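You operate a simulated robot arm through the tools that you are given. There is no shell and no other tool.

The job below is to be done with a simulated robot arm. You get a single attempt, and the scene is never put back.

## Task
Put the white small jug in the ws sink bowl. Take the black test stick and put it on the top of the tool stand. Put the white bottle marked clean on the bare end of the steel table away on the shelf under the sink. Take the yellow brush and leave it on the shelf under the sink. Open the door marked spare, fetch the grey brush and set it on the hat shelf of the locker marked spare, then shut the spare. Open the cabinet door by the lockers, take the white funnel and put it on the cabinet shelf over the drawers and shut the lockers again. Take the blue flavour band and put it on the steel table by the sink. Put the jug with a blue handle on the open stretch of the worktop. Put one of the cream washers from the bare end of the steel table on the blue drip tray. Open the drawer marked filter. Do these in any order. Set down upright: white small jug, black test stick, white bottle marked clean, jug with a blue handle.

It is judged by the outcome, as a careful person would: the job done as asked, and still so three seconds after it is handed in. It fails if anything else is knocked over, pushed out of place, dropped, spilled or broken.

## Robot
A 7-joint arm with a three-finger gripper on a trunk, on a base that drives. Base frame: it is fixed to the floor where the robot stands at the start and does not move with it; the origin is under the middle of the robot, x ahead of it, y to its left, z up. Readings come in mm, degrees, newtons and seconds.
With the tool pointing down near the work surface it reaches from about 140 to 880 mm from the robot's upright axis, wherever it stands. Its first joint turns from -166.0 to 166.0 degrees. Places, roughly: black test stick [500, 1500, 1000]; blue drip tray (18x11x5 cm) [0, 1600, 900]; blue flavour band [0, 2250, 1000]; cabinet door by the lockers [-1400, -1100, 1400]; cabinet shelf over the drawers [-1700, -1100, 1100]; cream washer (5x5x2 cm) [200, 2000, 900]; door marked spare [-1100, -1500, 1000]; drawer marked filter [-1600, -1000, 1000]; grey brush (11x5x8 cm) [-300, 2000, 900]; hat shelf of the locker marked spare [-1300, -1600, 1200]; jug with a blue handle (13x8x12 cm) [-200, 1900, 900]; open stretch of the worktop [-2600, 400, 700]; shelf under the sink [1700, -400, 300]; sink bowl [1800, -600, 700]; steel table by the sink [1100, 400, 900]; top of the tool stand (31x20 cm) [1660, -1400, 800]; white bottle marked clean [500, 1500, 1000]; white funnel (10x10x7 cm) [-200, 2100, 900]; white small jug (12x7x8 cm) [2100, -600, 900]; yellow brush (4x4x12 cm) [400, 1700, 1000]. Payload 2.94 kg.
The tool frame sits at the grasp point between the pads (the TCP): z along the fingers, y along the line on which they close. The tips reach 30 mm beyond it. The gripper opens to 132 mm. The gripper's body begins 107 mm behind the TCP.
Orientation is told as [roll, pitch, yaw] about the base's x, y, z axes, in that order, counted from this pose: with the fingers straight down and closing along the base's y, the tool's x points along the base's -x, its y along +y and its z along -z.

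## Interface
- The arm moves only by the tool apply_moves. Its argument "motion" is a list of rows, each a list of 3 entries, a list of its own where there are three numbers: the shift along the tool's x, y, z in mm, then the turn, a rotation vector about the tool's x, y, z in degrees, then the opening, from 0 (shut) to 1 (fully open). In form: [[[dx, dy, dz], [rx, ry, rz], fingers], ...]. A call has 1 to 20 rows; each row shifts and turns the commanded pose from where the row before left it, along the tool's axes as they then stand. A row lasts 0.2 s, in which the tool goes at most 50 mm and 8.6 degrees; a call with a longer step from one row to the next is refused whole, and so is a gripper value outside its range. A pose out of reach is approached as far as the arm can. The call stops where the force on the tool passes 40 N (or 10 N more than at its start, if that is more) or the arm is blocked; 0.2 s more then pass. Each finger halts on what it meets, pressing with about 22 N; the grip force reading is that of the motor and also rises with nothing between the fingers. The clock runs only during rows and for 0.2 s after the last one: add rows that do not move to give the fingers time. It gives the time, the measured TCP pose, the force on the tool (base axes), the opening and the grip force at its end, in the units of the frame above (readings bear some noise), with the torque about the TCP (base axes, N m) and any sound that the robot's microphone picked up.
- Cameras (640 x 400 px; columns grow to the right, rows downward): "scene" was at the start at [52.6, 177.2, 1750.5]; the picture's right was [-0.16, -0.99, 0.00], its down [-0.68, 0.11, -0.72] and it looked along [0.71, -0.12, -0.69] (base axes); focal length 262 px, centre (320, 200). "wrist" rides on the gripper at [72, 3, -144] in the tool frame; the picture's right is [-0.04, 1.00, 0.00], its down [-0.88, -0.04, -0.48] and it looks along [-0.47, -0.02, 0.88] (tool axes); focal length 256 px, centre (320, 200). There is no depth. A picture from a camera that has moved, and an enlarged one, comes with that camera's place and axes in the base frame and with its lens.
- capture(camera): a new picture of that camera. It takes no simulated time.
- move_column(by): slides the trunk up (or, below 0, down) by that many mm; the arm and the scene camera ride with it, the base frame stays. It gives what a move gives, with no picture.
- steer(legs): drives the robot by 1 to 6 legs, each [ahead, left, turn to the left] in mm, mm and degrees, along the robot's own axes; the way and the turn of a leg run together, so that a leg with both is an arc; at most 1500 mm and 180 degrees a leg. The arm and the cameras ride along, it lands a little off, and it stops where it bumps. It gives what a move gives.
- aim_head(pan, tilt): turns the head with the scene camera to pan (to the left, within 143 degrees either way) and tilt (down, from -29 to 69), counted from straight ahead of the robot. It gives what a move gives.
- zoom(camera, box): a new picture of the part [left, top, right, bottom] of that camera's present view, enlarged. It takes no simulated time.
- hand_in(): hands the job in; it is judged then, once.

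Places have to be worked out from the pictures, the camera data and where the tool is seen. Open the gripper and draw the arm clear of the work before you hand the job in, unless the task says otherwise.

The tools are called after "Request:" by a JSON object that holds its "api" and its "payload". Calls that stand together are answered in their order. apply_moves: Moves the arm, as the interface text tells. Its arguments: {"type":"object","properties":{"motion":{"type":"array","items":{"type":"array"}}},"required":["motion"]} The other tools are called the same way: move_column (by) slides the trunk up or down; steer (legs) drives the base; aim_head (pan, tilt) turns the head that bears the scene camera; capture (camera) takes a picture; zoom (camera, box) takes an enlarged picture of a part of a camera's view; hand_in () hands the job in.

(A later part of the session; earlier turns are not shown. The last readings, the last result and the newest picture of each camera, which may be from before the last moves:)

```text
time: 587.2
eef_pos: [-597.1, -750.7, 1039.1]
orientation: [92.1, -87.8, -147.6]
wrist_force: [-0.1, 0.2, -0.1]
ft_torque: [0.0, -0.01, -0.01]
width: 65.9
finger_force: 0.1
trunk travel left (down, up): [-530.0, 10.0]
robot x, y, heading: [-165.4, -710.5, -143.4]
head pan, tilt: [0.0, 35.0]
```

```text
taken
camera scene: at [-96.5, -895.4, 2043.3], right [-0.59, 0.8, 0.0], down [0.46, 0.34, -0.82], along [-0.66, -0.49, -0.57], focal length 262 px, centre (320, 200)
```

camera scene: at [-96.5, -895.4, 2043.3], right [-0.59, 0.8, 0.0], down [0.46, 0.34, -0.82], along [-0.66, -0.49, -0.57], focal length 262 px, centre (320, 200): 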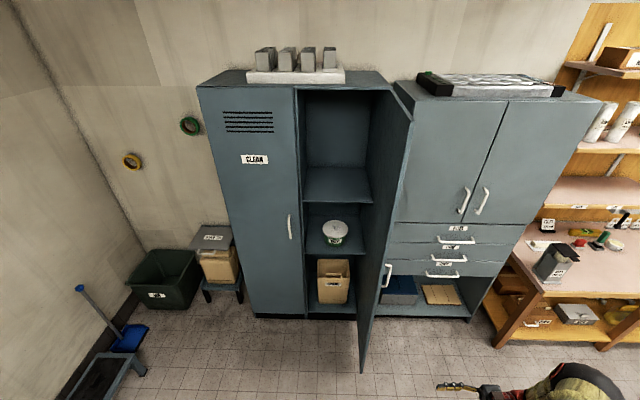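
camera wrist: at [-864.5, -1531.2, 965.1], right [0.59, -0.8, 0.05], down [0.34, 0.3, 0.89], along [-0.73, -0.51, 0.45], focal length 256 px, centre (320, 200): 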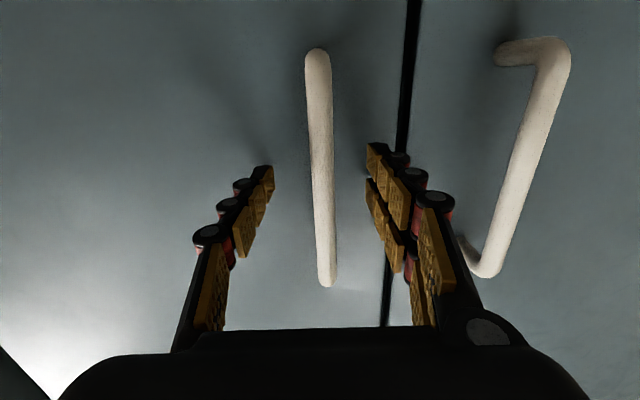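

Door stays open. Now restore the tool to forward-facing tilt pose (extend first, then rotate).

Request:
{"api": "apply_moves", "payload": {"motion": [[[-20, -40, 0], [0, 0, 0], 0.6], [[-20, -40, 0], [0, 0, 0], 0.7], [[-20, -40, 0], [0, 0, 0], 0.8], [[-20, -40, 0], [0, 0, 0], 0.9], [[-20, -40, 0], [0, 0, 0], 1], [[-20, -40, 0], [0, 0, 0], 1], [[0, 0, 0], [8, 0, 0], 1], [[0, 0, 0], [8, 0, 0], 1], [[0, 0, 0], [8, 0, 0], 1], [[0, 0, 0], [8, 0, 0], 1], [[0, 0, 0], [8, 0, 0], 1], [[0, 0, 0], [8, 0, 0], 1], [[0, 0, 0], [8, 0, 0], 1], [[0, 0, 0], [8, 0, 0], 1], [[0, 0, 0], [8, 0, 0], 1], [[0, 0, 0], [8, 0, 0], 1], [[0, 0, 0], [8, 0, 0], 1], [[0, 0, 0], [0, 0, 0], 1]]}}

Request:
{"api": "apply_moves", "payload": {"motion": [[[0, 20, 0], [0, 6, 0], 1], [[0, 40, 0], [0, 6, 0], 1], [[0, 40, 0], [0, 6, 0], 1], [[0, 40, 0], [0, 6, 0], 1], [[0, 40, 0], [0, 6, 0], 1], [[0, 30, 0], [0, 0, 0], 1], [[0, 0, 0], [0, 0, 0], 1]]}}

Request:
{"api": "capture", "payload": {"camera": "scene"}}

```text
time: 591.0
eef_pos: [-790.2, -888.8, 1149.5]
orientation: [4.1, -87.7, -147.6]
wrist_force: [0.1, 0.4, 0.8]
ft_torque: [0.0, 0.01, 0.03]
width: 131.9
finger_force: 0.0
out of reach, approached as far as the arm can: row 6
trunk travel left (down, up): [-530.0, 10.0]
robot x, y, heading: [-166.5, -708.8, -143.7]
head pan, tilt: [0.0, 35.0]
```

```text
time: 592.6
eef_pos: [-666.1, -1058.0, 1149.1]
orientation: [0.3, -57.7, -143.7]
wrist_force: [0.6, -0.1, 0.6]
ft_torque: [0.04, 0.02, 0.0]
width: 131.9
finger_force: 0.0
trunk travel left (down, up): [-530.0, 10.0]
robot x, y, heading: [-163.9, -704.7, -143.5]
head pan, tilt: [0.0, 35.0]
```

```text
taken
camera scene: at [-97.7, -896.0, 2043.3], right [-0.59, 0.8, 0.0], down [0.46, 0.34, -0.82], along [-0.66, -0.49, -0.57], focal length 262 px, centre (320, 200)
```

scene: 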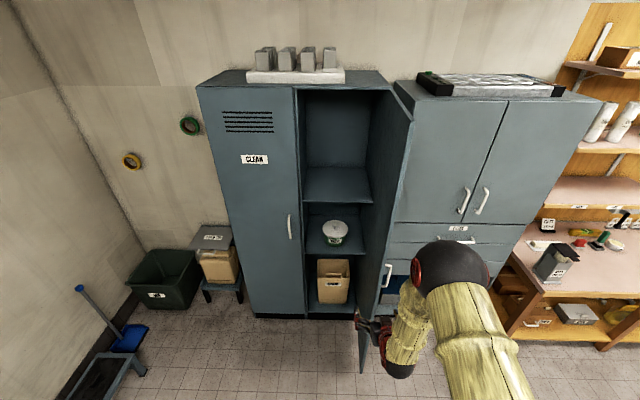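

Pose restored. Drive back to the bench for the grey brush.

Request:
{"api": "steer", "payload": {"legs": [[0, 0, 180], [0, 1450, 0], [300, 790, 0], [380, 0, 0]]}}

Request:
{"api": "aim_head", "payload": {"pan": 15, "tilt": 45}}

Request:
{"api": "capture", "payload": {"camera": "scene"}}

Request:
{"api": "capture", "payload": {"camera": "wrist"}}

```text
time: 613.2
eef_pos: [-398.9, 1862.2, 1149.2]
orientation: [0.3, -57.8, 35.4]
wrist_force: [-0.1, 0.3, 0.7]
ft_torque: [0.0, 0.01, 0.01]
width: 132.0
finger_force: 0.0
trunk travel left (down, up): [-530.0, 10.0]
robot x, y, heading: [-907.3, 1522.2, 35.2]
head pan, tilt: [0.0, 35.0]
```

```text
time: 614.0
eef_pos: [-398.8, 1862.6, 1149.3]
orientation: [0.3, -57.7, 35.4]
wrist_force: [0.6, 0.1, 0.2]
ft_torque: [0.03, -0.01, -0.02]
width: 131.9
finger_force: 0.0
trunk travel left (down, up): [-530.0, 10.0]
robot x, y, heading: [-907.8, 1518.9, 35.7]
head pan, tilt: [15.0, 45.0]
```

```text
taken
camera scene: at [-988.4, 1722.3, 2028.4], right [0.77, -0.64, 0.0], down [-0.45, -0.55, -0.71], along [0.45, 0.55, -0.71], focal length 262 px, centre (320, 200)
```

scene: 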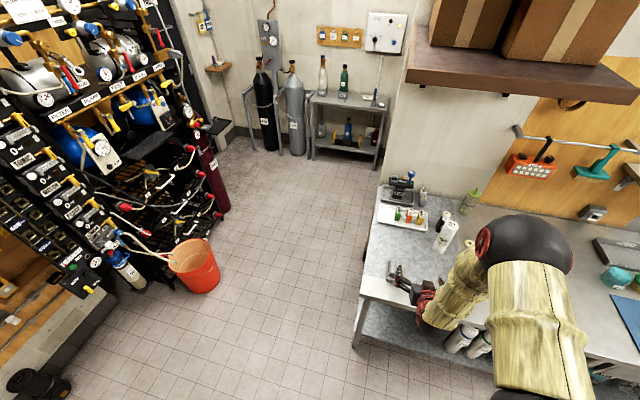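

```text
taken
camera wrist: at [-530.2, 1771.9, 1166.1], right [-0.56, 0.82, 0.04], down [0.08, 0.01, 1.0], along [0.82, 0.57, -0.07], focal length 256 px, centre (320, 200)
```

wrist: 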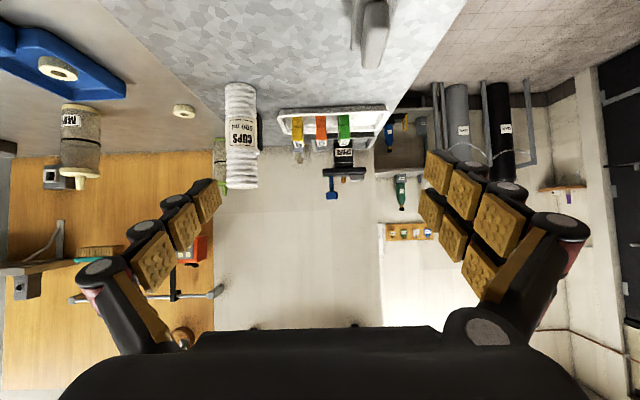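

Brush ahead-left. Move to a standoff in front/above it.

Request:
{"api": "apply_moves", "payload": {"motion": [[[23.5, 12.3, 26], [0, 0, 0], 0.9], [[23.5, 12.3, 26], [0, 0, 0], 0.85], [[23.5, 12.3, 26], [0, 0, 0], 0.8], [[23.5, 12.3, 26], [0, 0, 0], 0.8], [[0, 0, 0], [0, 0, 0], 0.8]]}}

Request:
{"api": "capture", "payload": {"camera": "wrist"}}

Request:
{"api": "zoom", "payload": {"camera": "scene", "box": [340, 200, 500, 320]}}

```text
time: 615.2
eef_pos: [-397.1, 1924.9, 1015.4]
orientation: [0.3, -57.7, 35.4]
wrist_force: [0.3, -0.3, -0.5]
ft_torque: [0.0, 0.0, 0.04]
width: 105.7
finger_force: 0.0
trunk travel left (down, up): [-530.0, 10.0]
robot x, y, heading: [-911.0, 1519.2, 35.5]
head pan, tilt: [15.0, 45.0]
```

```text
taken
camera wrist: at [-528.7, 1834.2, 1030.9], right [-0.56, 0.83, 0.04], down [0.08, 0.01, 1.0], along [0.82, 0.56, -0.07], focal length 256 px, centre (320, 200)
```

wrist: 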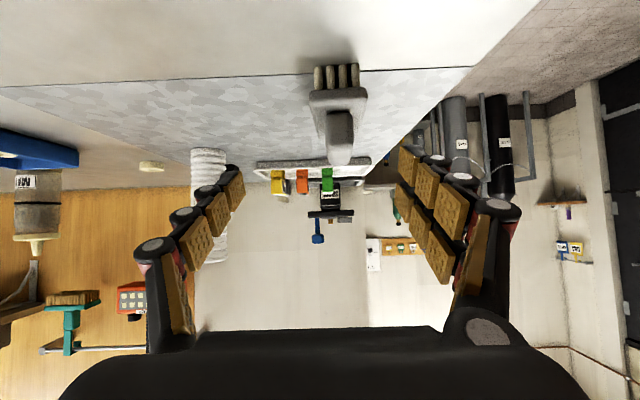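

```text
3.33 times, centred on (420, 260) of scene
camera zoom: at [-988.8, 1721.8, 2028.5], right [0.77, -0.64, 0.0], down [-0.45, -0.55, -0.71], along [0.45, 0.55, -0.71], focal length 872 px, centre (-13, 0)
```

zoom: 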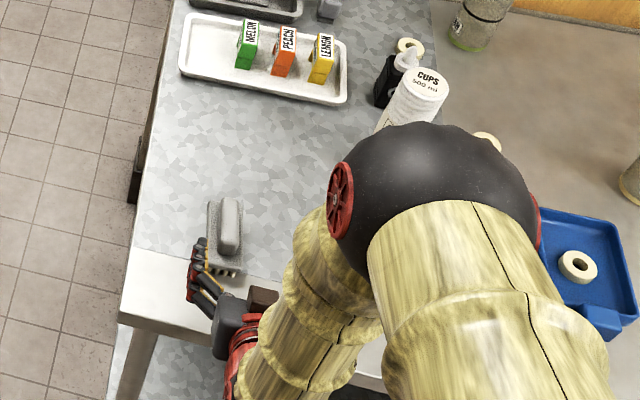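

Brush handle (≈25 mm wide, top z≈985) is 93 mm ahead. Advance with moderate opening.

Request:
{"api": "apply_moves", "payload": {"motion": [[[0, 16, 0], [0, 0, 0], 0.6], [[-2.5, 0, 35], [0, 0, 0], 0.55], [[-2.5, 0, 35], [0, 0, 0], 0.55], [[-2.5, 0, 35], [0, 0, 0], 0.55], [[0, 0, 0], [0, 0, 0], 0.55]]}}

Request:
{"api": "capture", "payload": {"camera": "wrist"}}

Request:
{"api": "zoom", "payload": {"camera": "scene", "box": [340, 200, 500, 320]}}

```text
time: 616.4
eef_pos: [-333.1, 1990.5, 966.6]
orientation: [0.3, -57.8, 35.5]
wrist_force: [-0.5, 0.2, -0.5]
ft_torque: [0.03, 0.01, 0.0]
width: 72.5
finger_force: 0.1
trunk travel left (down, up): [-530.0, 10.0]
robot x, y, heading: [-905.0, 1522.7, 35.5]
head pan, tilt: [15.0, 45.0]
```

```text
taken
camera wrist: at [-464.3, 1900.5, 982.9], right [-0.56, 0.82, 0.04], down [0.08, 0.01, 1.0], along [0.82, 0.57, -0.07], focal length 256 px, centre (320, 200)
```

wrist: 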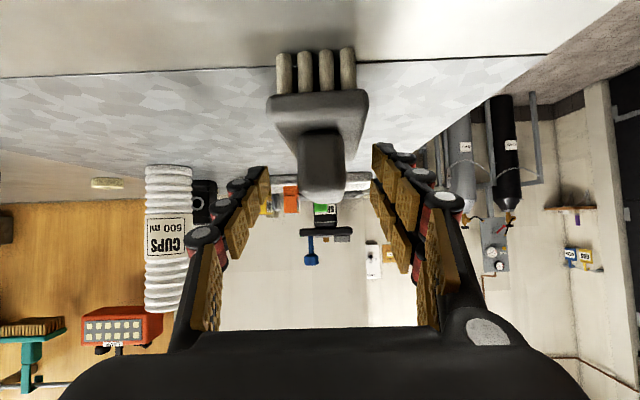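

```text
3.33 times, centred on (420, 260) of scene
camera zoom: at [-989.6, 1721.8, 2028.4], right [0.77, -0.64, 0.0], down [-0.45, -0.55, -0.71], along [0.45, 0.55, -0.71], focal length 872 px, centre (-13, 0)
```

zoom: 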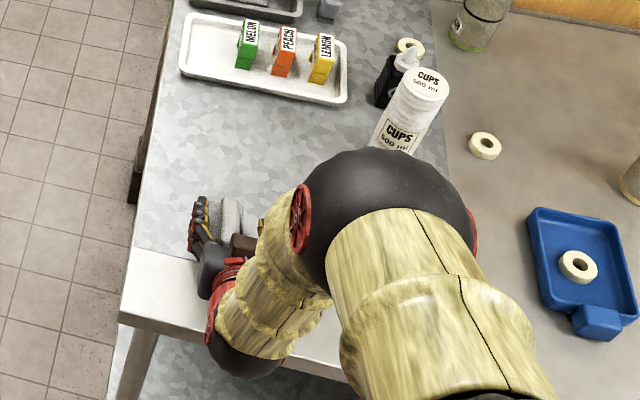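

Nudge 22 mm further and 9 mm down, then close on the handle.

Request:
{"api": "apply_moves", "payload": {"motion": [[[-4.1, 1, 23.4], [0, 0, 0], 0.5], [[0, 0, 0], [0, 0, 0], 0.4], [[0, 0, 0], [0, 0, 0], 0.28], [[0, 0, 0], [0, 0, 0], 0.16], [[0, 0, 0], [0, 0, 0], 0.08], [[0, 0, 0], [0, 0, 0], 0.06], [[0, 0, 0], [0, 0, 0], 0.06]]}}

Request:
{"api": "capture", "payload": {"camera": "wrist"}}

```text
time: 618.0
eef_pos: [-313.5, 2004.3, 957.3]
orientation: [0.3, -57.6, 35.4]
wrist_force: [0.9, 0.3, 0.9]
ft_torque: [0.02, -0.01, -0.04]
width: 49.2
finger_force: 22.1
trunk travel left (down, up): [-530.0, 10.0]
robot x, y, heading: [-905.1, 1519.4, 35.7]
head pan, tilt: [15.0, 45.0]
```

```text
taken
camera wrist: at [-445.2, 1915.1, 973.8], right [-0.56, 0.82, 0.04], down [0.08, 0.01, 1.0], along [0.82, 0.57, -0.07], focal length 256 px, centre (320, 200)
```

wrist: 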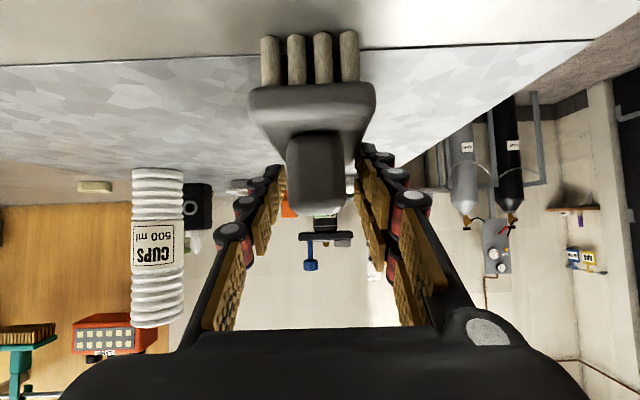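

Tips are gripping the block edge; open a little, lower 12 mm for a fuller grip on the block, and re-close.

Request:
{"api": "apply_moves", "payload": {"motion": [[[0, 0, 0], [0, 0, 0], 0.45], [[0, 0, 0], [0, 0, 0], 0.5], [[10.1, 0, 6.4], [0, 0, 0], 0.5], [[0, 0, 0], [0, 0, 0], 0.42], [[0, 0, 0], [0, 0, 0], 0.34], [[0, 0, 0], [0, 0, 0], 0.28], [[0, 0, 0], [0, 0, 0], 0.25], [[0, 0, 0], [0, 0, 0], 0.25]]}}

Request:
{"api": "apply_moves", "payload": {"motion": [[[-12, 0, -7.5], [0, 0, 0], 0.25], [[-34, 0, -21], [0, 0, 0], 0.25], [[0, 0, 0], [0, 0, 0], 0.25]]}}

Request:
{"api": "capture", "payload": {"camera": "wrist"}}

```text
time: 619.8
eef_pos: [-313.5, 2006.2, 944.9]
orientation: [0.4, -57.9, 35.4]
wrist_force: [0.5, 0.4, 3.2]
ft_torque: [0.08, -0.13, 0.01]
width: 49.3
finger_force: 22.1
trunk travel left (down, up): [-530.0, 10.0]
robot x, y, heading: [-907.0, 1521.0, 35.8]
head pan, tilt: [15.0, 45.0]
```

```text
time: 620.6
eef_pos: [-310.5, 2006.3, 997.2]
orientation: [0.3, -57.6, 35.5]
wrist_force: [-0.2, 0.3, -1.6]
ft_torque: [0.01, -0.01, 0.05]
width: 49.6
finger_force: 22.1
trunk travel left (down, up): [-530.0, 10.0]
robot x, y, heading: [-909.1, 1521.8, 35.6]
head pan, tilt: [15.0, 45.0]
```

```text
taken
camera wrist: at [-442.3, 1915.6, 1014.7], right [-0.56, 0.82, 0.04], down [0.08, 0.01, 1.0], along [0.82, 0.56, -0.07], focal length 256 px, centre (320, 200)
```

wrist: 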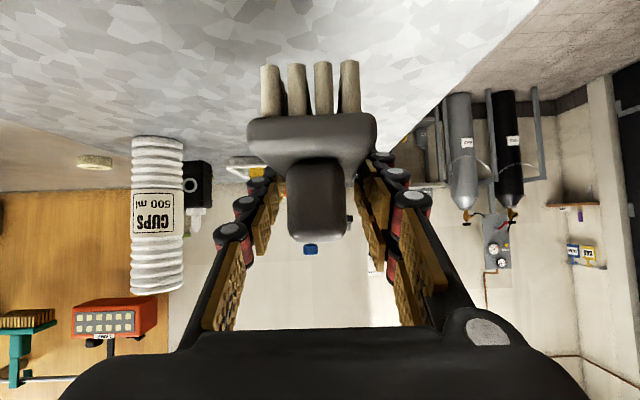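

Brush held (49.5 mm). Raise to z≈1290 and drive to the SPARE locker, approaching diagonally from the left so the elbow clears the open door.

Request:
{"api": "apply_moves", "payload": {"motion": [[[-35.5, 0, -22.4], [0, 0, 0], 0.25], [[-35.5, 0, -22.4], [0, 0, 0], 0.25], [[-35.5, 0, -22.4], [0, 0, 0], 0.25], [[-35.5, 0, -22.4], [0, 0, 0], 0.25], [[-35.5, 0, -22.4], [0, 0, 0], 0.25], [[-35.5, 0, -22.4], [0, 0, 0], 0.25], [[-35.5, 0, -22.4], [0, 0, 0], 0.25], [[0, 0, 0], [0, 0, 0], 0.25]]}}

Request:
{"api": "steer", "payload": {"legs": [[-650, 0, 0], [0, 0, 179], [0, 1480, 0], [0, 1060, -13]]}}

Request:
{"api": "aim_head", "payload": {"pan": 0, "tilt": 35}}

Request:
{"api": "capture", "payload": {"camera": "scene"}}

Request:
{"api": "capture", "payload": {"camera": "wrist"}}

```text
time: 622.4
eef_pos: [-313.1, 2003.1, 1290.4]
orientation: [0.3, -57.7, 35.5]
wrist_force: [0.5, 0.4, -2.3]
ft_torque: [-0.01, -0.03, 0.0]
width: 49.2
finger_force: 22.4
trunk travel left (down, up): [-530.0, 10.0]
robot x, y, heading: [-907.7, 1518.3, 35.3]
head pan, tilt: [15.0, 45.0]
```

```text
time: 645.3
eef_pos: [-782.5, -1313.5, 1290.6]
orientation: [0.1, -57.7, -159.0]
wrist_force: [0.4, 0.4, -0.4]
ft_torque: [-0.01, 0.01, -0.04]
width: 49.3
finger_force: 21.6
trunk travel left (down, up): [-530.0, 10.0]
robot x, y, heading: [-86.0, -998.2, -159.0]
head pan, tilt: [15.0, 45.0]
```

```text
time: 646.1
eef_pos: [-782.4, -1313.8, 1290.9]
orientation: [0.2, -57.6, -159.1]
wrist_force: [-1.0, 0.6, -1.2]
ft_torque: [0.02, 0.0, 0.02]
width: 49.3
finger_force: 21.7
trunk travel left (down, up): [-530.0, 10.0]
robot x, y, heading: [-88.2, -998.9, -159.1]
head pan, tilt: [0.0, 35.0]
```

```text
taken
camera scene: at [-72.9, -1195.5, 2043.1], right [-0.36, 0.93, 0.0], down [0.54, 0.21, -0.82], along [-0.76, -0.29, -0.57], focal length 262 px, centre (320, 200)
```

scene: 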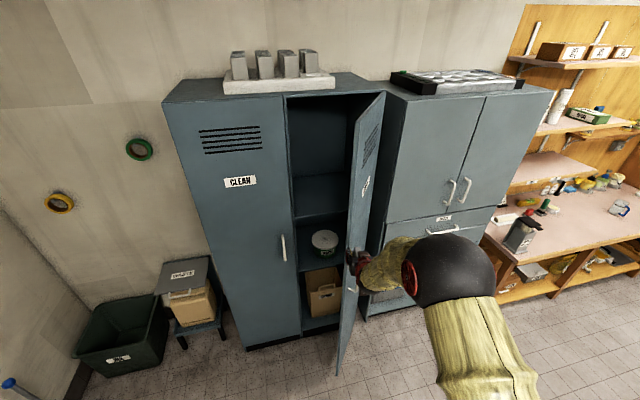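

```text
taken
camera wrist: at [-631.3, -1258.1, 1307.8], right [0.34, -0.94, 0.04], down [-0.08, 0.01, 1.0], along [-0.94, -0.34, -0.07], focal length 256 px, centre (320, 200)
```

wrist: 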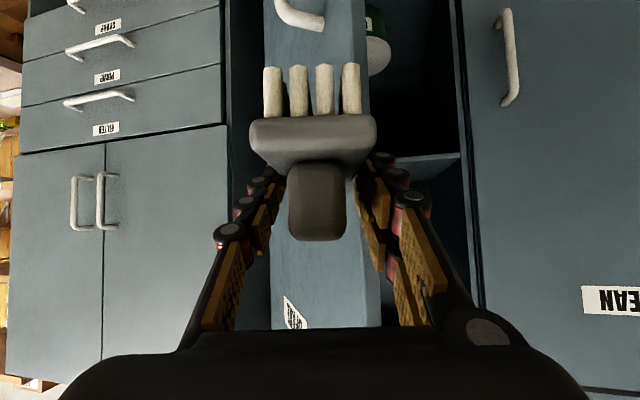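

The door has been nudged to ~60° by my passing gripper; I'm at its outer side. Back off, shift left, and then enter on the inner side, pushing the door open with the gripper's flank.

Request:
{"api": "steer", "payload": {"legs": [[-150, 0, 0], [0, 110, 0]]}}

Request:
{"api": "capture", "payload": {"camera": "wrist"}}

Request:
{"api": "capture", "payload": {"camera": "scene"}}

```text
time: 648.3
eef_pos: [-599.4, -1365.0, 1292.2]
orientation: [0.1, -57.7, -158.9]
wrist_force: [0.3, -1.2, -0.8]
ft_torque: [0.05, 0.04, -0.06]
width: 49.6
finger_force: 22.5
trunk travel left (down, up): [-530.0, 10.0]
robot x, y, heading: [95.7, -1046.8, -158.9]
head pan, tilt: [0.0, 35.0]
```

```text
taken
camera wrist: at [-448.2, -1308.8, 1307.7], right [0.34, -0.94, 0.04], down [-0.08, 0.01, 1.0], along [-0.94, -0.34, -0.07], focal length 256 px, centre (320, 200)
```

wrist: 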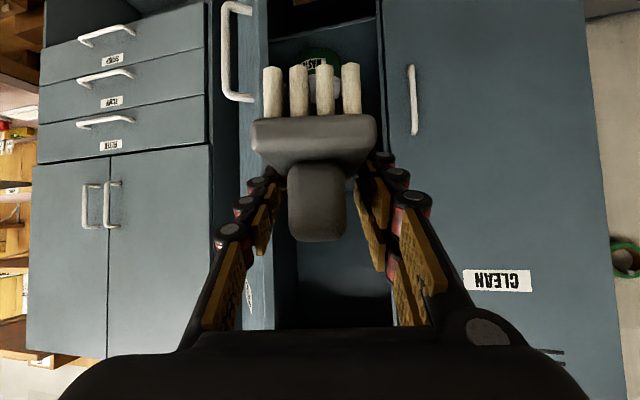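

```text
taken
camera scene: at [110.4, -1246.0, 2042.9], right [-0.36, 0.93, 0.0], down [0.54, 0.21, -0.82], along [-0.76, -0.29, -0.57], focal length 262 px, centre (320, 200)
```

scene: 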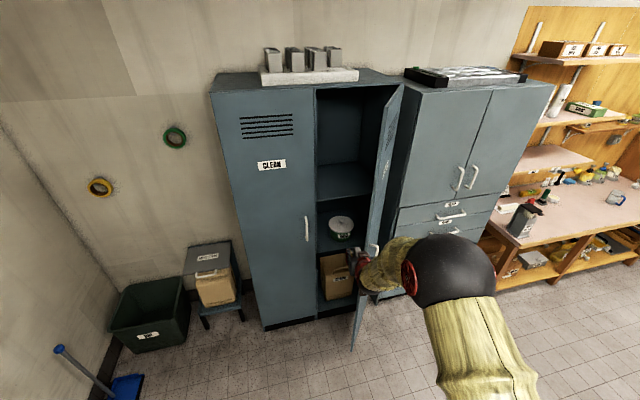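

Opening is ahead with a ~150 mm gap past the door edge. Drive in gradually.

Request:
{"api": "steer", "payload": {"legs": [[200, 10, 0]]}}

Request:
{"api": "capture", "payload": {"camera": "wrist"}}

Request:
{"api": "capture", "payload": {"camera": "scene"}}

```text
time: 649.9
eef_pos: [-790.0, -1445.3, 1289.7]
orientation: [0.3, -57.6, -159.1]
wrist_force: [-0.8, -0.5, -2.3]
ft_torque: [0.01, 0.05, 0.0]
width: 49.4
finger_force: 21.7
trunk travel left (down, up): [-530.0, 10.0]
robot x, y, heading: [-93.1, -1131.6, -159.0]
head pan, tilt: [0.0, 35.0]
```

```text
taken
camera wrist: at [-639.2, -1390.0, 1306.8], right [0.34, -0.94, 0.04], down [-0.08, 0.01, 1.0], along [-0.94, -0.34, -0.07], focal length 256 px, centre (320, 200)
```

wrist: 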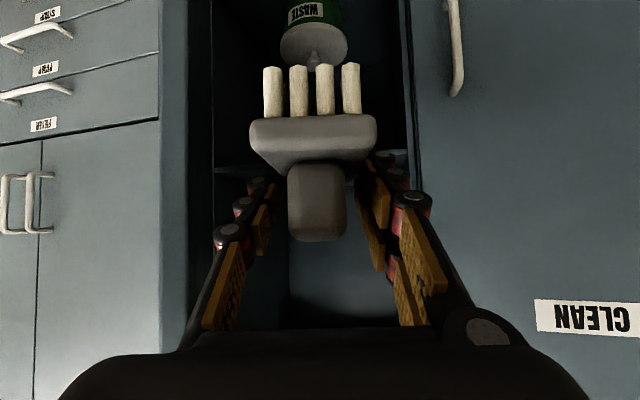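

```text
taken
camera scene: at [-82.0, -1327.0, 2043.1], right [-0.36, 0.93, 0.0], down [0.54, 0.21, -0.82], along [-0.76, -0.29, -0.57], focal length 262 px, centre (320, 200)
```

scene: 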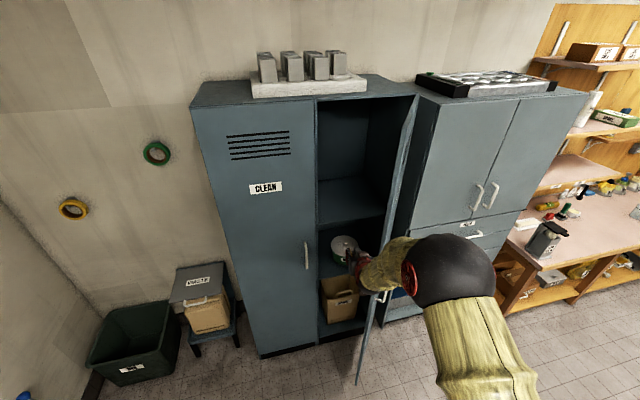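

Well inside the clear gap; the hat shelf edge reads z≈1206–1218. Continue 200 mm.

Request:
{"api": "steer", "payload": {"legs": [[200, 0, 0]]}}

Request:
{"api": "capture", "payload": {"camera": "wrist"}}

Request:
{"api": "capture", "payload": {"camera": "scene"}}

```text
time: 651.5
eef_pos: [-975.8, -1517.3, 1290.0]
orientation: [0.3, -57.6, -159.1]
wrist_force: [0.5, -0.1, -2.2]
ft_torque: [0.02, 0.04, 0.0]
width: 49.5
finger_force: 22.5
trunk travel left (down, up): [-530.0, 10.0]
robot x, y, heading: [-276.1, -1203.1, -158.8]
head pan, tilt: [0.0, 35.0]
```

```text
taken
camera wrist: at [-823.7, -1461.9, 1306.7], right [0.34, -0.94, 0.04], down [-0.08, 0.01, 1.0], along [-0.94, -0.34, -0.07], focal length 256 px, centre (320, 200)
```

wrist: 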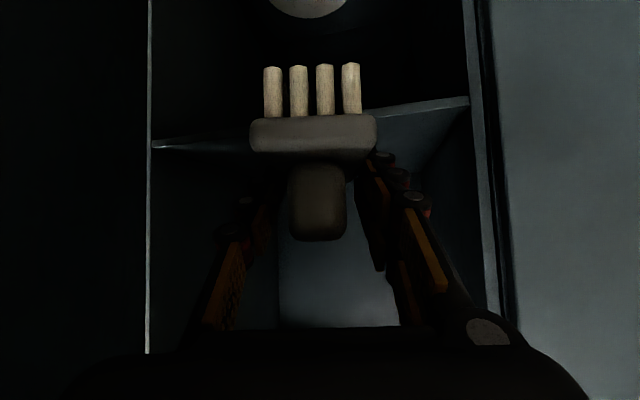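

```text
taken
camera scene: at [-266.6, -1398.0, 2043.1], right [-0.36, 0.93, 0.0], down [0.54, 0.21, -0.82], along [-0.76, -0.29, -0.57], focal length 262 px, centre (320, 200)
```

scene: 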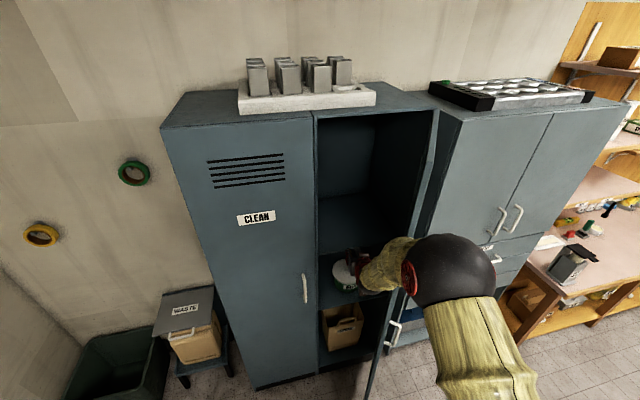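

Shelf top z≈1200; the brush clears it by ~50 mm. Go in another 190 mm.

Request:
{"api": "steer", "payload": {"legs": [[190, 0, 0]]}}

Request:
{"api": "capture", "payload": {"camera": "wrist"}}

Request:
{"api": "capture", "payload": {"camera": "scene"}}

```text
time: 653.0
eef_pos: [-1152.4, -1586.7, 1289.8]
orientation: [0.3, -57.6, -159.1]
wrist_force: [-0.8, -0.1, -1.6]
ft_torque: [-0.03, 0.01, 0.05]
width: 49.6
finger_force: 21.9
trunk travel left (down, up): [-530.0, 10.0]
robot x, y, heading: [-455.4, -1269.5, -158.9]
head pan, tilt: [0.0, 35.0]
```

```text
taken
camera wrist: at [-1002.7, -1529.7, 1306.6], right [0.34, -0.94, 0.04], down [-0.08, 0.01, 1.0], along [-0.94, -0.34, -0.07], focal length 256 px, centre (320, 200)
```

wrist: 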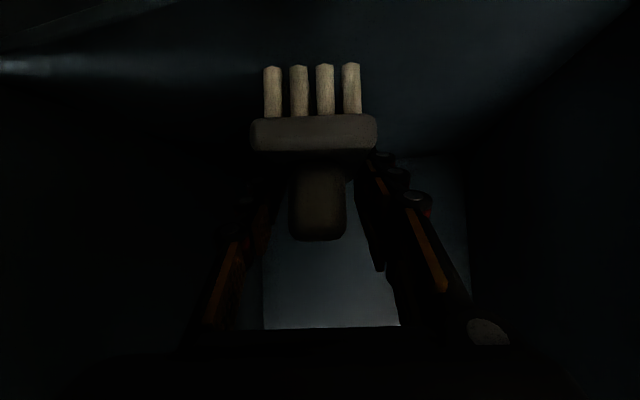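

```text
taken
camera scene: at [-445.6, -1466.8, 2043.1], right [-0.36, 0.93, 0.0], down [0.54, 0.21, -0.82], along [-0.76, -0.29, -0.57], focal length 262 px, centre (320, 200)
```

scene: 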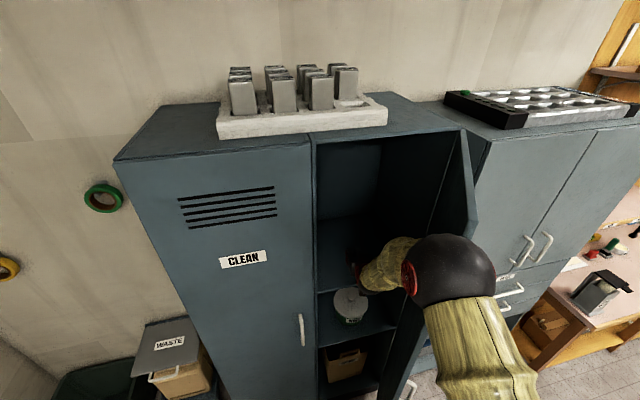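

Inside. Go 25 mm deeper, then lower toward the shelf in small steps.

Request:
{"api": "apply_moves", "payload": {"motion": [[[-13, 0, 21], [0, 0, 0], 0.25], [[17, 0, 10.7], [0, 0, 0], 0.25], [[12.7, 0, 8], [0, 0, 0], 0.25], [[0, 0, 0], [0, 0, 0], 0.25]]}}

Request:
{"api": "apply_moves", "payload": {"motion": [[[4.2, 0, 2.7], [0, 0, 0], 0.25], [[0, 0, 0], [0, 0, 0], 0.25]]}}

Request:
{"api": "apply_moves", "payload": {"motion": [[[4.2, 0, 2.7], [0, 0, 0], 0.25], [[0, 0, 0], [0, 0, 0], 0.25]]}}

```text
time: 654.0
eef_pos: [-1175.2, -1594.5, 1255.6]
orientation: [0.3, -57.7, -159.1]
wrist_force: [0.0, 0.6, -0.4]
ft_torque: [0.01, 0.04, 0.02]
width: 49.4
finger_force: 22.0
trunk travel left (down, up): [-530.0, 10.0]
robot x, y, heading: [-458.0, -1266.9, -159.2]
head pan, tilt: [0.0, 35.0]
```

```text
time: 654.6
eef_pos: [-1174.0, -1593.5, 1251.0]
orientation: [0.3, -57.6, -159.2]
wrist_force: [-0.4, -0.9, -1.1]
ft_torque: [-0.01, 0.05, 0.0]
width: 49.7
finger_force: 21.7
trunk travel left (down, up): [-530.0, 10.0]
robot x, y, heading: [-450.5, -1271.3, -159.2]
head pan, tilt: [0.0, 35.0]
```

```text
time: 655.2
eef_pos: [-1174.3, -1593.5, 1245.3]
orientation: [0.2, -57.7, -159.0]
wrist_force: [-0.2, -0.2, -0.5]
ft_torque: [0.02, -0.04, 0.05]
width: 49.4
finger_force: 21.7
trunk travel left (down, up): [-530.0, 10.0]
robot x, y, heading: [-457.5, -1266.3, -159.0]
head pan, tilt: [0.0, 35.0]
```

Not touching yet; continue down.

Request:
{"api": "apply_moves", "payload": {"motion": [[[4.2, 0, 2.7], [0, 0, 0], 0.25], [[0, 0, 0], [0, 0, 0], 0.25]]}}

Request:
{"api": "apply_moves", "payload": {"motion": [[[3, 0, 1.9], [0, 0, 0], 0.25], [[0, 0, 0], [0, 0, 0], 0.25]]}}

Request:
{"api": "apply_moves", "payload": {"motion": [[[3, 0, 1.9], [0, 0, 0], 0.25], [[0, 0, 0], [0, 0, 0], 0.25]]}}

```text
time: 655.8
eef_pos: [-1176.8, -1593.8, 1244.8]
orientation: [0.3, -58.1, -159.1]
wrist_force: [0.8, -1.2, 18.0]
ft_torque: [0.04, 0.08, 0.08]
width: 49.1
finger_force: 22.2
trunk travel left (down, up): [-530.0, 10.0]
robot x, y, heading: [-456.9, -1269.2, -159.0]
head pan, tilt: [0.0, 35.0]
```

```text
time: 656.4
eef_pos: [-1175.7, -1594.6, 1240.3]
orientation: [0.3, -58.1, -159.1]
wrist_force: [-3.8, -2.2, 21.5]
ft_torque: [-0.17, 0.64, 0.14]
width: 49.5
finger_force: 21.5
trunk travel left (down, up): [-530.0, 10.0]
robot x, y, heading: [-461.5, -1266.1, -159.1]
head pan, tilt: [0.0, 35.0]
```

```text
time: 657.0
eef_pos: [-1172.8, -1592.8, 1233.3]
orientation: [0.3, -57.6, -159.1]
wrist_force: [6.5, 2.1, 19.1]
ft_torque: [-0.45, -0.37, 0.31]
width: 49.4
finger_force: 21.8
trunk travel left (down, up): [-530.0, 10.0]
robot x, y, heading: [-459.1, -1269.1, -159.2]
head pan, tilt: [0.0, 35.0]
```

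In contact. Ease up 5 mm, then open moderately.

Request:
{"api": "apply_moves", "payload": {"motion": [[[-4.2, 0, -2.7], [0, 0, 0], 0.25], [[0, 0, 0], [0, 0, 0], 0.38], [[0, 0, 0], [0, 0, 0], 0.45], [[0, 0, 0], [0, 0, 0], 0.55], [[0, 0, 0], [0, 0, 0], 0.6], [[0, 0, 0], [0, 0, 0], 0.6]]}}

Request:
{"api": "capture", "payload": {"camera": "wrist"}}

```text
time: 658.4
eef_pos: [-1175.2, -1592.8, 1238.6]
orientation: [0.4, -57.7, -159.0]
wrist_force: [-0.1, -0.1, -0.3]
ft_torque: [-0.03, 0.03, 0.03]
width: 79.2
finger_force: 0.0
trunk travel left (down, up): [-530.0, 10.0]
robot x, y, heading: [-462.1, -1269.3, -159.0]
head pan, tilt: [0.0, 35.0]
```

```text
taken
camera wrist: at [-1024.9, -1537.9, 1255.4], right [0.34, -0.94, 0.04], down [-0.08, 0.01, 1.0], along [-0.94, -0.34, -0.07], focal length 256 px, centre (320, 200)
```

wrist: 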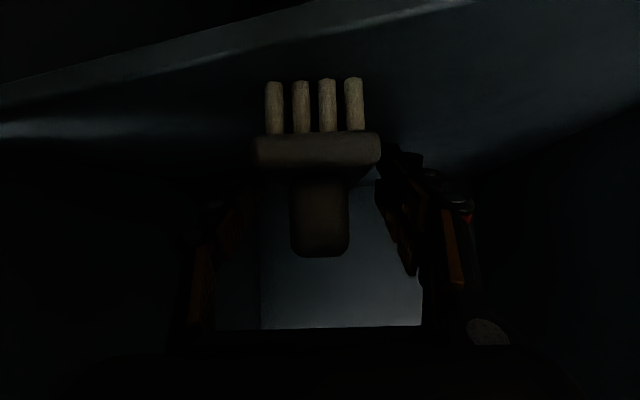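

Brush stands on the hat shelf. Drive straight back out.

Request:
{"api": "steer", "payload": {"legs": [[-450, 0, 0]]}}

Request:
{"api": "capture", "payload": {"camera": "wrist"}}

Request:
{"api": "capture", "payload": {"camera": "scene"}}

```text
time: 661.1
eef_pos: [-755.6, -1434.7, 1239.4]
orientation: [0.3, -57.7, -158.8]
wrist_force: [0.3, -0.6, 0.0]
ft_torque: [0.01, 0.0, 0.02]
width: 79.3
finger_force: 0.0
trunk travel left (down, up): [-530.0, 10.0]
robot x, y, heading: [-39.1, -1102.8, -158.7]
head pan, tilt: [0.0, 35.0]
```

```text
taken
camera wrist: at [-604.5, -1378.7, 1255.9], right [0.34, -0.94, 0.04], down [-0.08, 0.01, 1.0], along [-0.94, -0.35, -0.07], focal length 256 px, centre (320, 200)
```

wrist: 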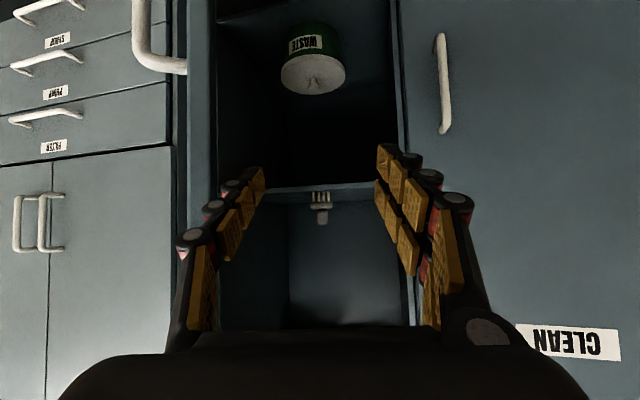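

```text
taken
camera scene: at [-22.7, -1303.5, 2043.2], right [-0.36, 0.93, 0.0], down [0.53, 0.21, -0.82], along [-0.76, -0.3, -0.57], focal length 262 px, centre (320, 200)
```

scene: 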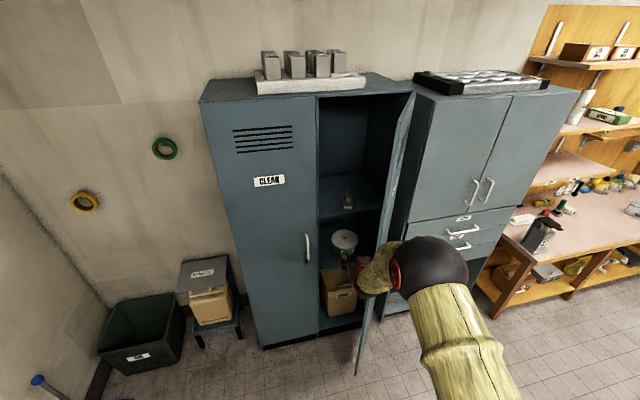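

Grey brush is on the hat shelf. Now close the SPARE door: back away, go round to its outer side with a closed horizontal gripper.

Request:
{"api": "steer", "payload": {"legs": [[-260, 0, 0], [0, 0, 15.8], [0, -380, 0]]}}

Request:
{"api": "apply_moves", "payload": {"motion": [[[0, 0, 0], [0, -8, 0], 0.4], [[0, 0, 0], [0, -8, 0], 0.2], [[0, 0, 0], [0, -8, 0], 0], [[0, 0, 0], [0, -8, 0], 0], [[0, 0, 0], [0, 0, 0], 0]]}}

Request:
{"api": "capture", "payload": {"camera": "wrist"}}

Request:
{"api": "capture", "payload": {"camera": "scene"}}

```text
time: 666.0
eef_pos: [-622.4, -1221.5, 1239.7]
orientation: [0.5, -57.7, -142.8]
wrist_force: [0.1, 0.9, 0.4]
ft_torque: [-0.02, -0.02, 0.0]
width: 79.3
finger_force: 0.1
trunk travel left (down, up): [-530.0, 10.0]
robot x, y, heading: [-24.4, -704.2, -142.5]
head pan, tilt: [0.0, 35.0]
```

```text
time: 667.2
eef_pos: [-620.2, -1223.7, 1238.9]
orientation: [32.9, -89.8, -175.3]
wrist_force: [0.1, 0.2, -0.2]
ft_torque: [-0.02, 0.02, 0.01]
width: 0.1
finger_force: 1.6
trunk travel left (down, up): [-530.0, 10.0]
robot x, y, heading: [-21.9, -707.1, -142.3]
head pan, tilt: [0.0, 35.0]
```

```text
taken
camera wrist: at [-505.0, -1137.5, 1168.0], right [0.61, -0.79, 0.05], down [0.35, 0.32, 0.88], along [-0.71, -0.52, 0.47], focal length 256 px, centre (320, 200)
```

wrist: 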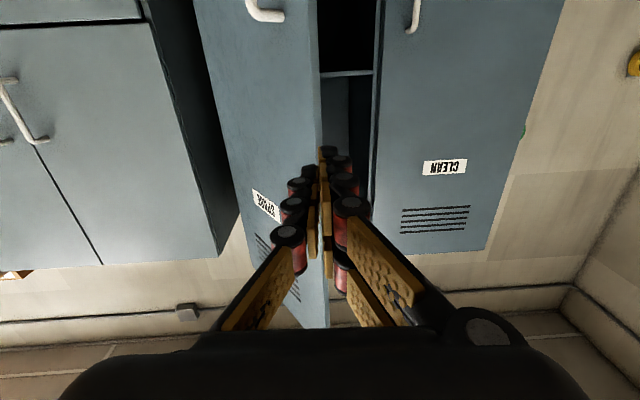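

```text
taken
camera scene: at [45.4, -893.7, 2043.3], right [-0.61, 0.79, 0.0], down [0.46, 0.35, -0.82], along [-0.65, -0.5, -0.57], focal length 262 px, centre (320, 200)
```

scene: 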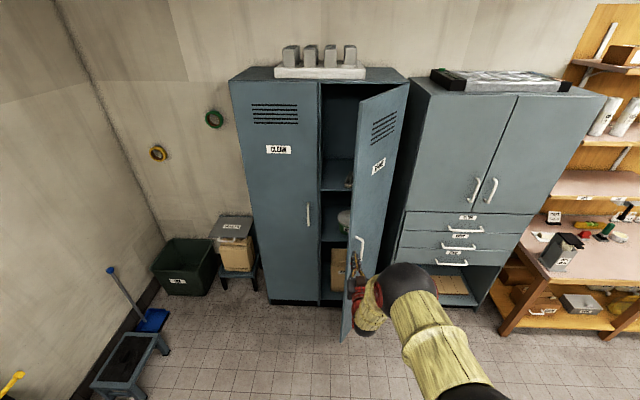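

The door edge is dead ahead; shift right to its outer side, retract the arm 150 mm, and drive up.

Request:
{"api": "apply_moves", "payload": {"motion": [[[0, -30, -35], [0, 0, 0], 0], [[0, -30, -35], [0, 0, 0], 0], [[0, -30, -35], [0, 0, 0], 0], [[0, -5, -40], [0, 0, 0], 0], [[0, 0, 0], [0, 0, 0], 0]]}}

Request:
{"api": "steer", "payload": {"legs": [[390, 0, -0.6]]}}

Request:
{"api": "capture", "payload": {"camera": "wrist"}}

Request:
{"api": "capture", "payload": {"camera": "scene"}}

```text
time: 668.4
eef_pos: [-565.8, -1060.3, 1240.7]
orientation: [26.2, -89.6, -168.6]
wrist_force: [-1.0, 0.0, -0.5]
ft_torque: [0.03, 0.0, 0.03]
width: 0.1
finger_force: 22.1
trunk travel left (down, up): [-530.0, 10.0]
robot x, y, heading: [-26.8, -702.8, -142.5]
head pan, tilt: [0.0, 35.0]
```

```text
time: 670.8
eef_pos: [-881.8, -1293.0, 1240.7]
orientation: [21.4, -89.6, -164.3]
wrist_force: [0.3, 0.2, -0.3]
ft_torque: [-0.01, 0.01, -0.01]
width: 0.1
finger_force: 21.8
trunk travel left (down, up): [-530.0, 10.0]
robot x, y, heading: [-335.9, -943.3, -143.1]
head pan, tilt: [0.0, 35.0]
```

```text
taken
camera wrist: at [-763.7, -1208.5, 1169.6], right [0.6, -0.8, 0.05], down [0.35, 0.32, 0.88], along [-0.72, -0.51, 0.47], focal length 256 px, centre (320, 200)
```

wrist: 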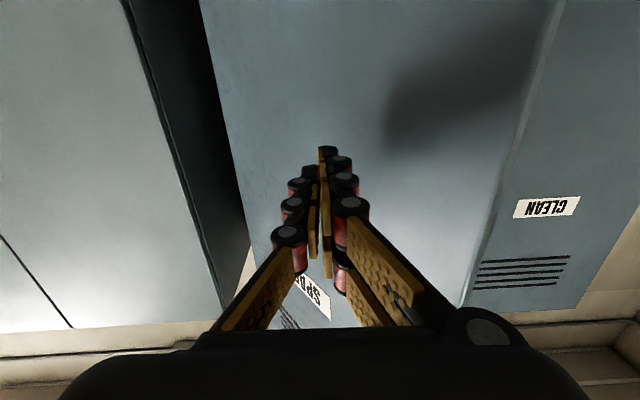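

```text
taken
camera scene: at [-270.1, -1132.4, 2043.1], right [-0.6, 0.8, 0.0], down [0.46, 0.35, -0.82], along [-0.65, -0.49, -0.57], focal length 262 px, centre (320, 200)
```

scene: 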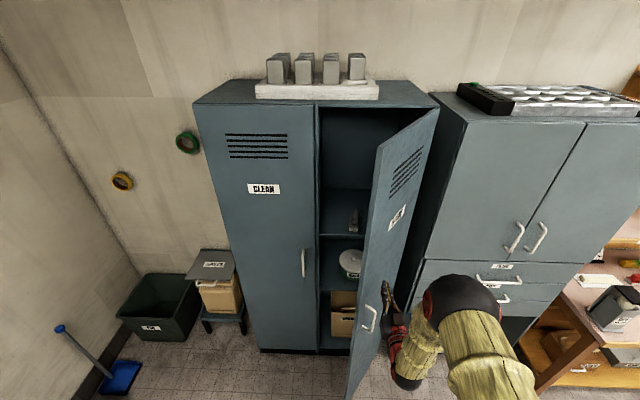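

On the outer side. Push the door shut along its arc.

Request:
{"api": "apply_moves", "payload": {"motion": [[[0, 15, 42], [0, 0, 0], 0], [[0, 25, 20], [0, 0, 0], 0], [[0, 25, 20], [0, 0, 0], 0], [[0, 26, 34], [0, 0, 0], 0], [[0, 26, 35], [0, 0, 0], 0], [[0, 17, 38], [0, 0, 0], 0], [[0, 17, 38], [0, 0, 0], 0], [[0, 0, 0], [0, 0, 0], 0]]}}

Request:
{"api": "capture", "payload": {"camera": "wrist"}}

Request:
{"api": "capture", "payload": {"camera": "scene"}}

```text
time: 672.6
eef_pos: [-969.2, -1548.6, 1240.9]
orientation: [28.8, -89.6, -171.7]
wrist_force: [0.8, 0.7, -0.1]
ft_torque: [0.01, -0.03, 0.01]
width: 0.0
finger_force: 22.3
trunk travel left (down, up): [-530.0, 10.0]
robot x, y, heading: [-335.3, -942.8, -143.1]
head pan, tilt: [0.0, 35.0]
```

```text
taken
camera wrist: at [-851.7, -1463.2, 1169.8], right [0.6, -0.8, 0.05], down [0.35, 0.32, 0.88], along [-0.72, -0.51, 0.47], focal length 256 px, centre (320, 200)
```

wrist: 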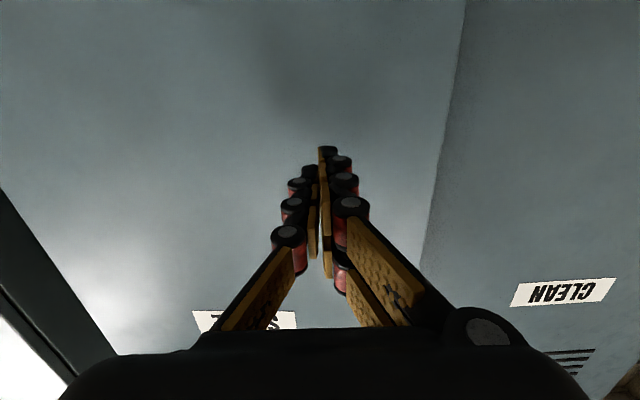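

```text
taken
camera scene: at [-268.5, -1130.6, 2043.3], right [-0.6, 0.8, 0.0], down [0.46, 0.34, -0.82], along [-0.65, -0.49, -0.57], focal length 262 px, centre (320, 200)
```

scene: 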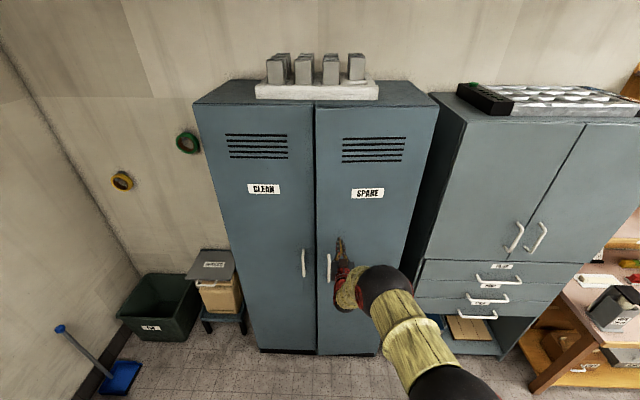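

Door nearly shut. Push straight forward until it seats.

Request:
{"api": "apply_moves", "payload": {"motion": [[[0, 6, 25], [0, 0, 0], 0], [[0, 4, 20], [0, 0, 0], 0], [[0, 0, 12], [0, 0, 0], 0], [[0, 0, 8], [0, 0, 0], 0], [[0, 0, 6], [0, 0, 0], 0], [[0, 0, 0], [0, 0, 0], 0]]}}

Request:
{"api": "capture", "payload": {"camera": "wrist"}}

Request:
{"api": "zoom", "payload": {"camera": "scene", "box": [190, 70, 450, 370]}}

```text
time: 674.0
eef_pos: [-1017.5, -1596.9, 1238.7]
orientation: [18.4, -89.6, -161.4]
wrist_force: [22.5, 16.9, 1.4]
ft_torque: [-0.2, 0.13, -0.14]
width: 5.9
finger_force: 29.0
trunk travel left (down, up): [-530.0, 10.0]
robot x, y, heading: [-339.5, -944.1, -143.0]
head pan, tilt: [0.0, 35.0]
```

```text
taken
camera wrist: at [-899.6, -1512.5, 1169.3], right [0.6, -0.8, 0.05], down [0.35, 0.32, 0.88], along [-0.72, -0.52, 0.47], focal length 256 px, centre (320, 200)
```

wrist: 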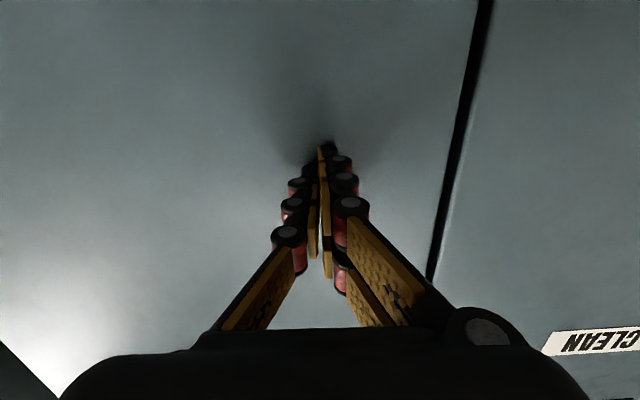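

```text
1.33 times, centred on (320, 220) of scene
camera zoom: at [-264.5, -1128.2, 2043.3], right [-0.6, 0.8, 0.0], down [0.46, 0.34, -0.82], along [-0.66, -0.49, -0.57], focal length 349 px, centre (320, 173)
```

zoom: 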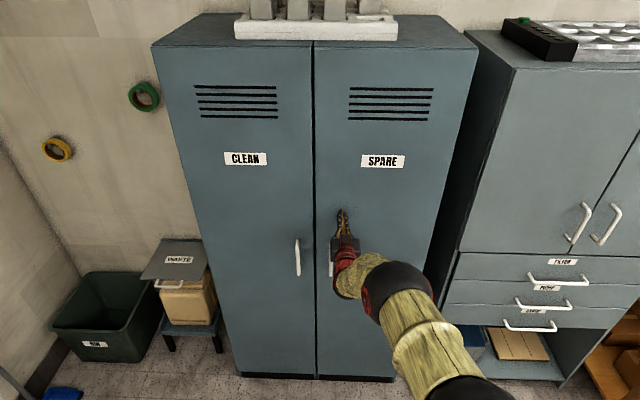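

SPARE is shut. Back off and move right to the FILTER drawer (top drawer), rolling the gripper 90° so the fingers close vertically on its horizontal handle.

Request:
{"api": "apply_moves", "payload": {"motion": [[[0, 0, -40], [0, 0, 0], 0], [[0, 0, -40], [0, 0, 0], 0], [[0, 0, -40], [0, 0, 0], 0], [[0, 0, -40], [0, 0, 0], 0.2], [[0, 0, 0], [0, 0, 0], 0.3]]}}

Request:
{"api": "steer", "payload": {"legs": [[-150, 0, 0], [0, -700, 0]]}}

Request:
{"api": "apply_moves", "payload": {"motion": [[[20, 0, 0], [0, 0, 8.2], 0.4], [[20, 0, 0], [0, 0, 8.2], 0.4], [[20, 0, 0], [0, 0, 8.2], 0.4], [[20, 0, 0], [0, 0, 8.2], 0.4], [[20, 0, 0], [0, 0, 8.2], 0.4], [[0, 0, 0], [0, 0, 8.2], 0.4], [[0, 0, 0], [0, 0, 8.2], 0.4], [[0, 0, 0], [0, 0, 8.2], 0.4], [[0, 0, 0], [0, 0, 8.2], 0.4], [[0, 0, 0], [0, 0, 8.2], 0.4], [[0, 0, 0], [0, 0, 8], 0.4], [[0, 0, 0], [0, 0, 0], 0.4]]}}

Request:
{"api": "capture", "payload": {"camera": "wrist"}}

Request:
{"api": "capture", "payload": {"camera": "scene"}}

```text
time: 675.2
eef_pos: [-890.4, -1507.8, 1240.3]
orientation: [22.3, -89.6, -165.1]
wrist_force: [0.2, -0.5, 0.7]
ft_torque: [0.02, -0.03, 0.0]
width: 36.8
finger_force: 0.1
trunk travel left (down, up): [-530.0, 10.0]
robot x, y, heading: [-337.6, -943.9, -143.3]
head pan, tilt: [0.0, 35.0]
```

```text
time: 680.0
eef_pos: [-1195.8, -849.0, 1240.3]
orientation: [27.1, -89.5, -170.5]
wrist_force: [0.1, -0.5, 0.3]
ft_torque: [-0.01, 0.0, -0.02]
width: 39.4
finger_force: 0.0
trunk travel left (down, up): [-530.0, 10.0]
robot x, y, heading: [-640.1, -288.4, -143.8]
head pan, tilt: [0.0, 35.0]
```

```text
time: 682.6
eef_pos: [-1179.3, -869.3, 1147.1]
orientation: [89.6, 0.2, 126.6]
wrist_force: [0.8, 0.6, -0.6]
ft_torque: [0.01, -0.02, 0.01]
width: 53.0
finger_force: 0.1
trunk travel left (down, up): [-530.0, 10.0]
robot x, y, heading: [-639.5, -291.8, -143.6]
head pan, tilt: [0.0, 35.0]
```

```text
taken
camera wrist: at [-1019.3, -842.2, 1151.8], right [-0.03, 0.03, 1.0], down [-0.14, 0.99, -0.04], along [-0.99, -0.14, -0.03], focal length 256 px, centre (320, 200)
```

wrist: 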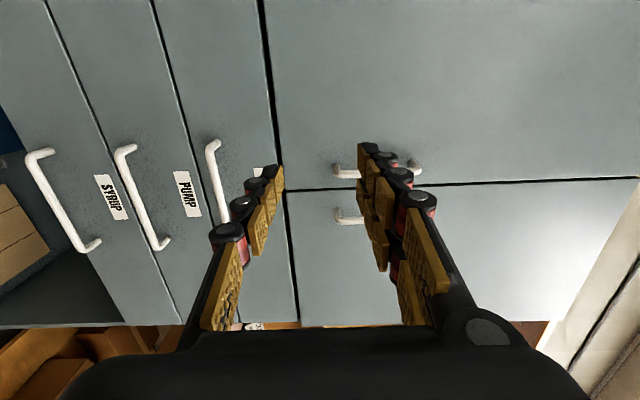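

```text
taken
camera scene: at [-570.0, -479.4, 2043.2], right [-0.59, 0.8, 0.0], down [0.46, 0.34, -0.82], along [-0.66, -0.49, -0.57], focal length 262 px, centre (320, 200)
```

scene: 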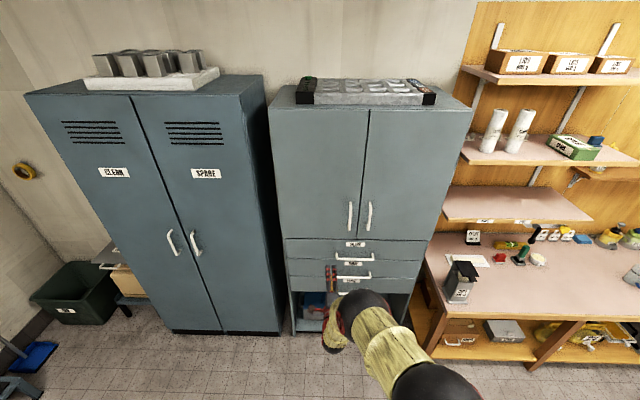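

Drawers visible; FILTER handle ≈ u -165, z≈956, v≈-1745. Move right and down to line up.

Request:
{"api": "apply_moves", "payload": {"motion": [[[-25.5, -31.8, 0], [0, 0, 0], 0.4], [[-25.5, -31.8, 0], [0, 0, 0], 0.4], [[-25.5, -31.8, 0], [0, 0, 0], 0.4], [[-25.5, -31.8, 0], [0, 0, 0], 0.4], [[-25.5, -31.8, 0], [0, 0, 0], 0.4], [[-25.5, -31.8, 0], [0, 0, 0], 0.4], [[0, 0, 0], [0, 0, 0], 0.4]]}}

Request:
{"api": "capture", "payload": {"camera": "wrist"}}

```text
time: 684.2
eef_pos: [-1267.7, -747.5, 954.6]
orientation: [89.7, 0.1, 126.6]
wrist_force: [-0.4, 0.4, 0.2]
ft_torque: [0.01, 0.0, -0.01]
width: 52.8
finger_force: 0.1
trunk travel left (down, up): [-530.0, 10.0]
robot x, y, heading: [-636.4, -290.6, -143.5]
head pan, tilt: [0.0, 35.0]
```

```text
taken
camera wrist: at [-1109.3, -719.1, 959.6], right [-0.03, 0.03, 1.0], down [-0.14, 0.99, -0.04], along [-0.99, -0.14, -0.03], focal length 256 px, centre (320, 200)
```

wrist: 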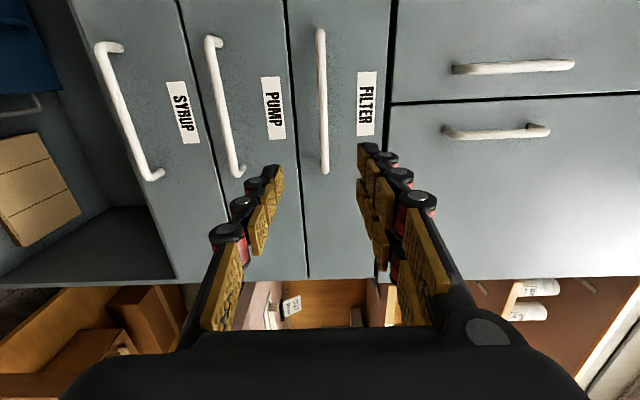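

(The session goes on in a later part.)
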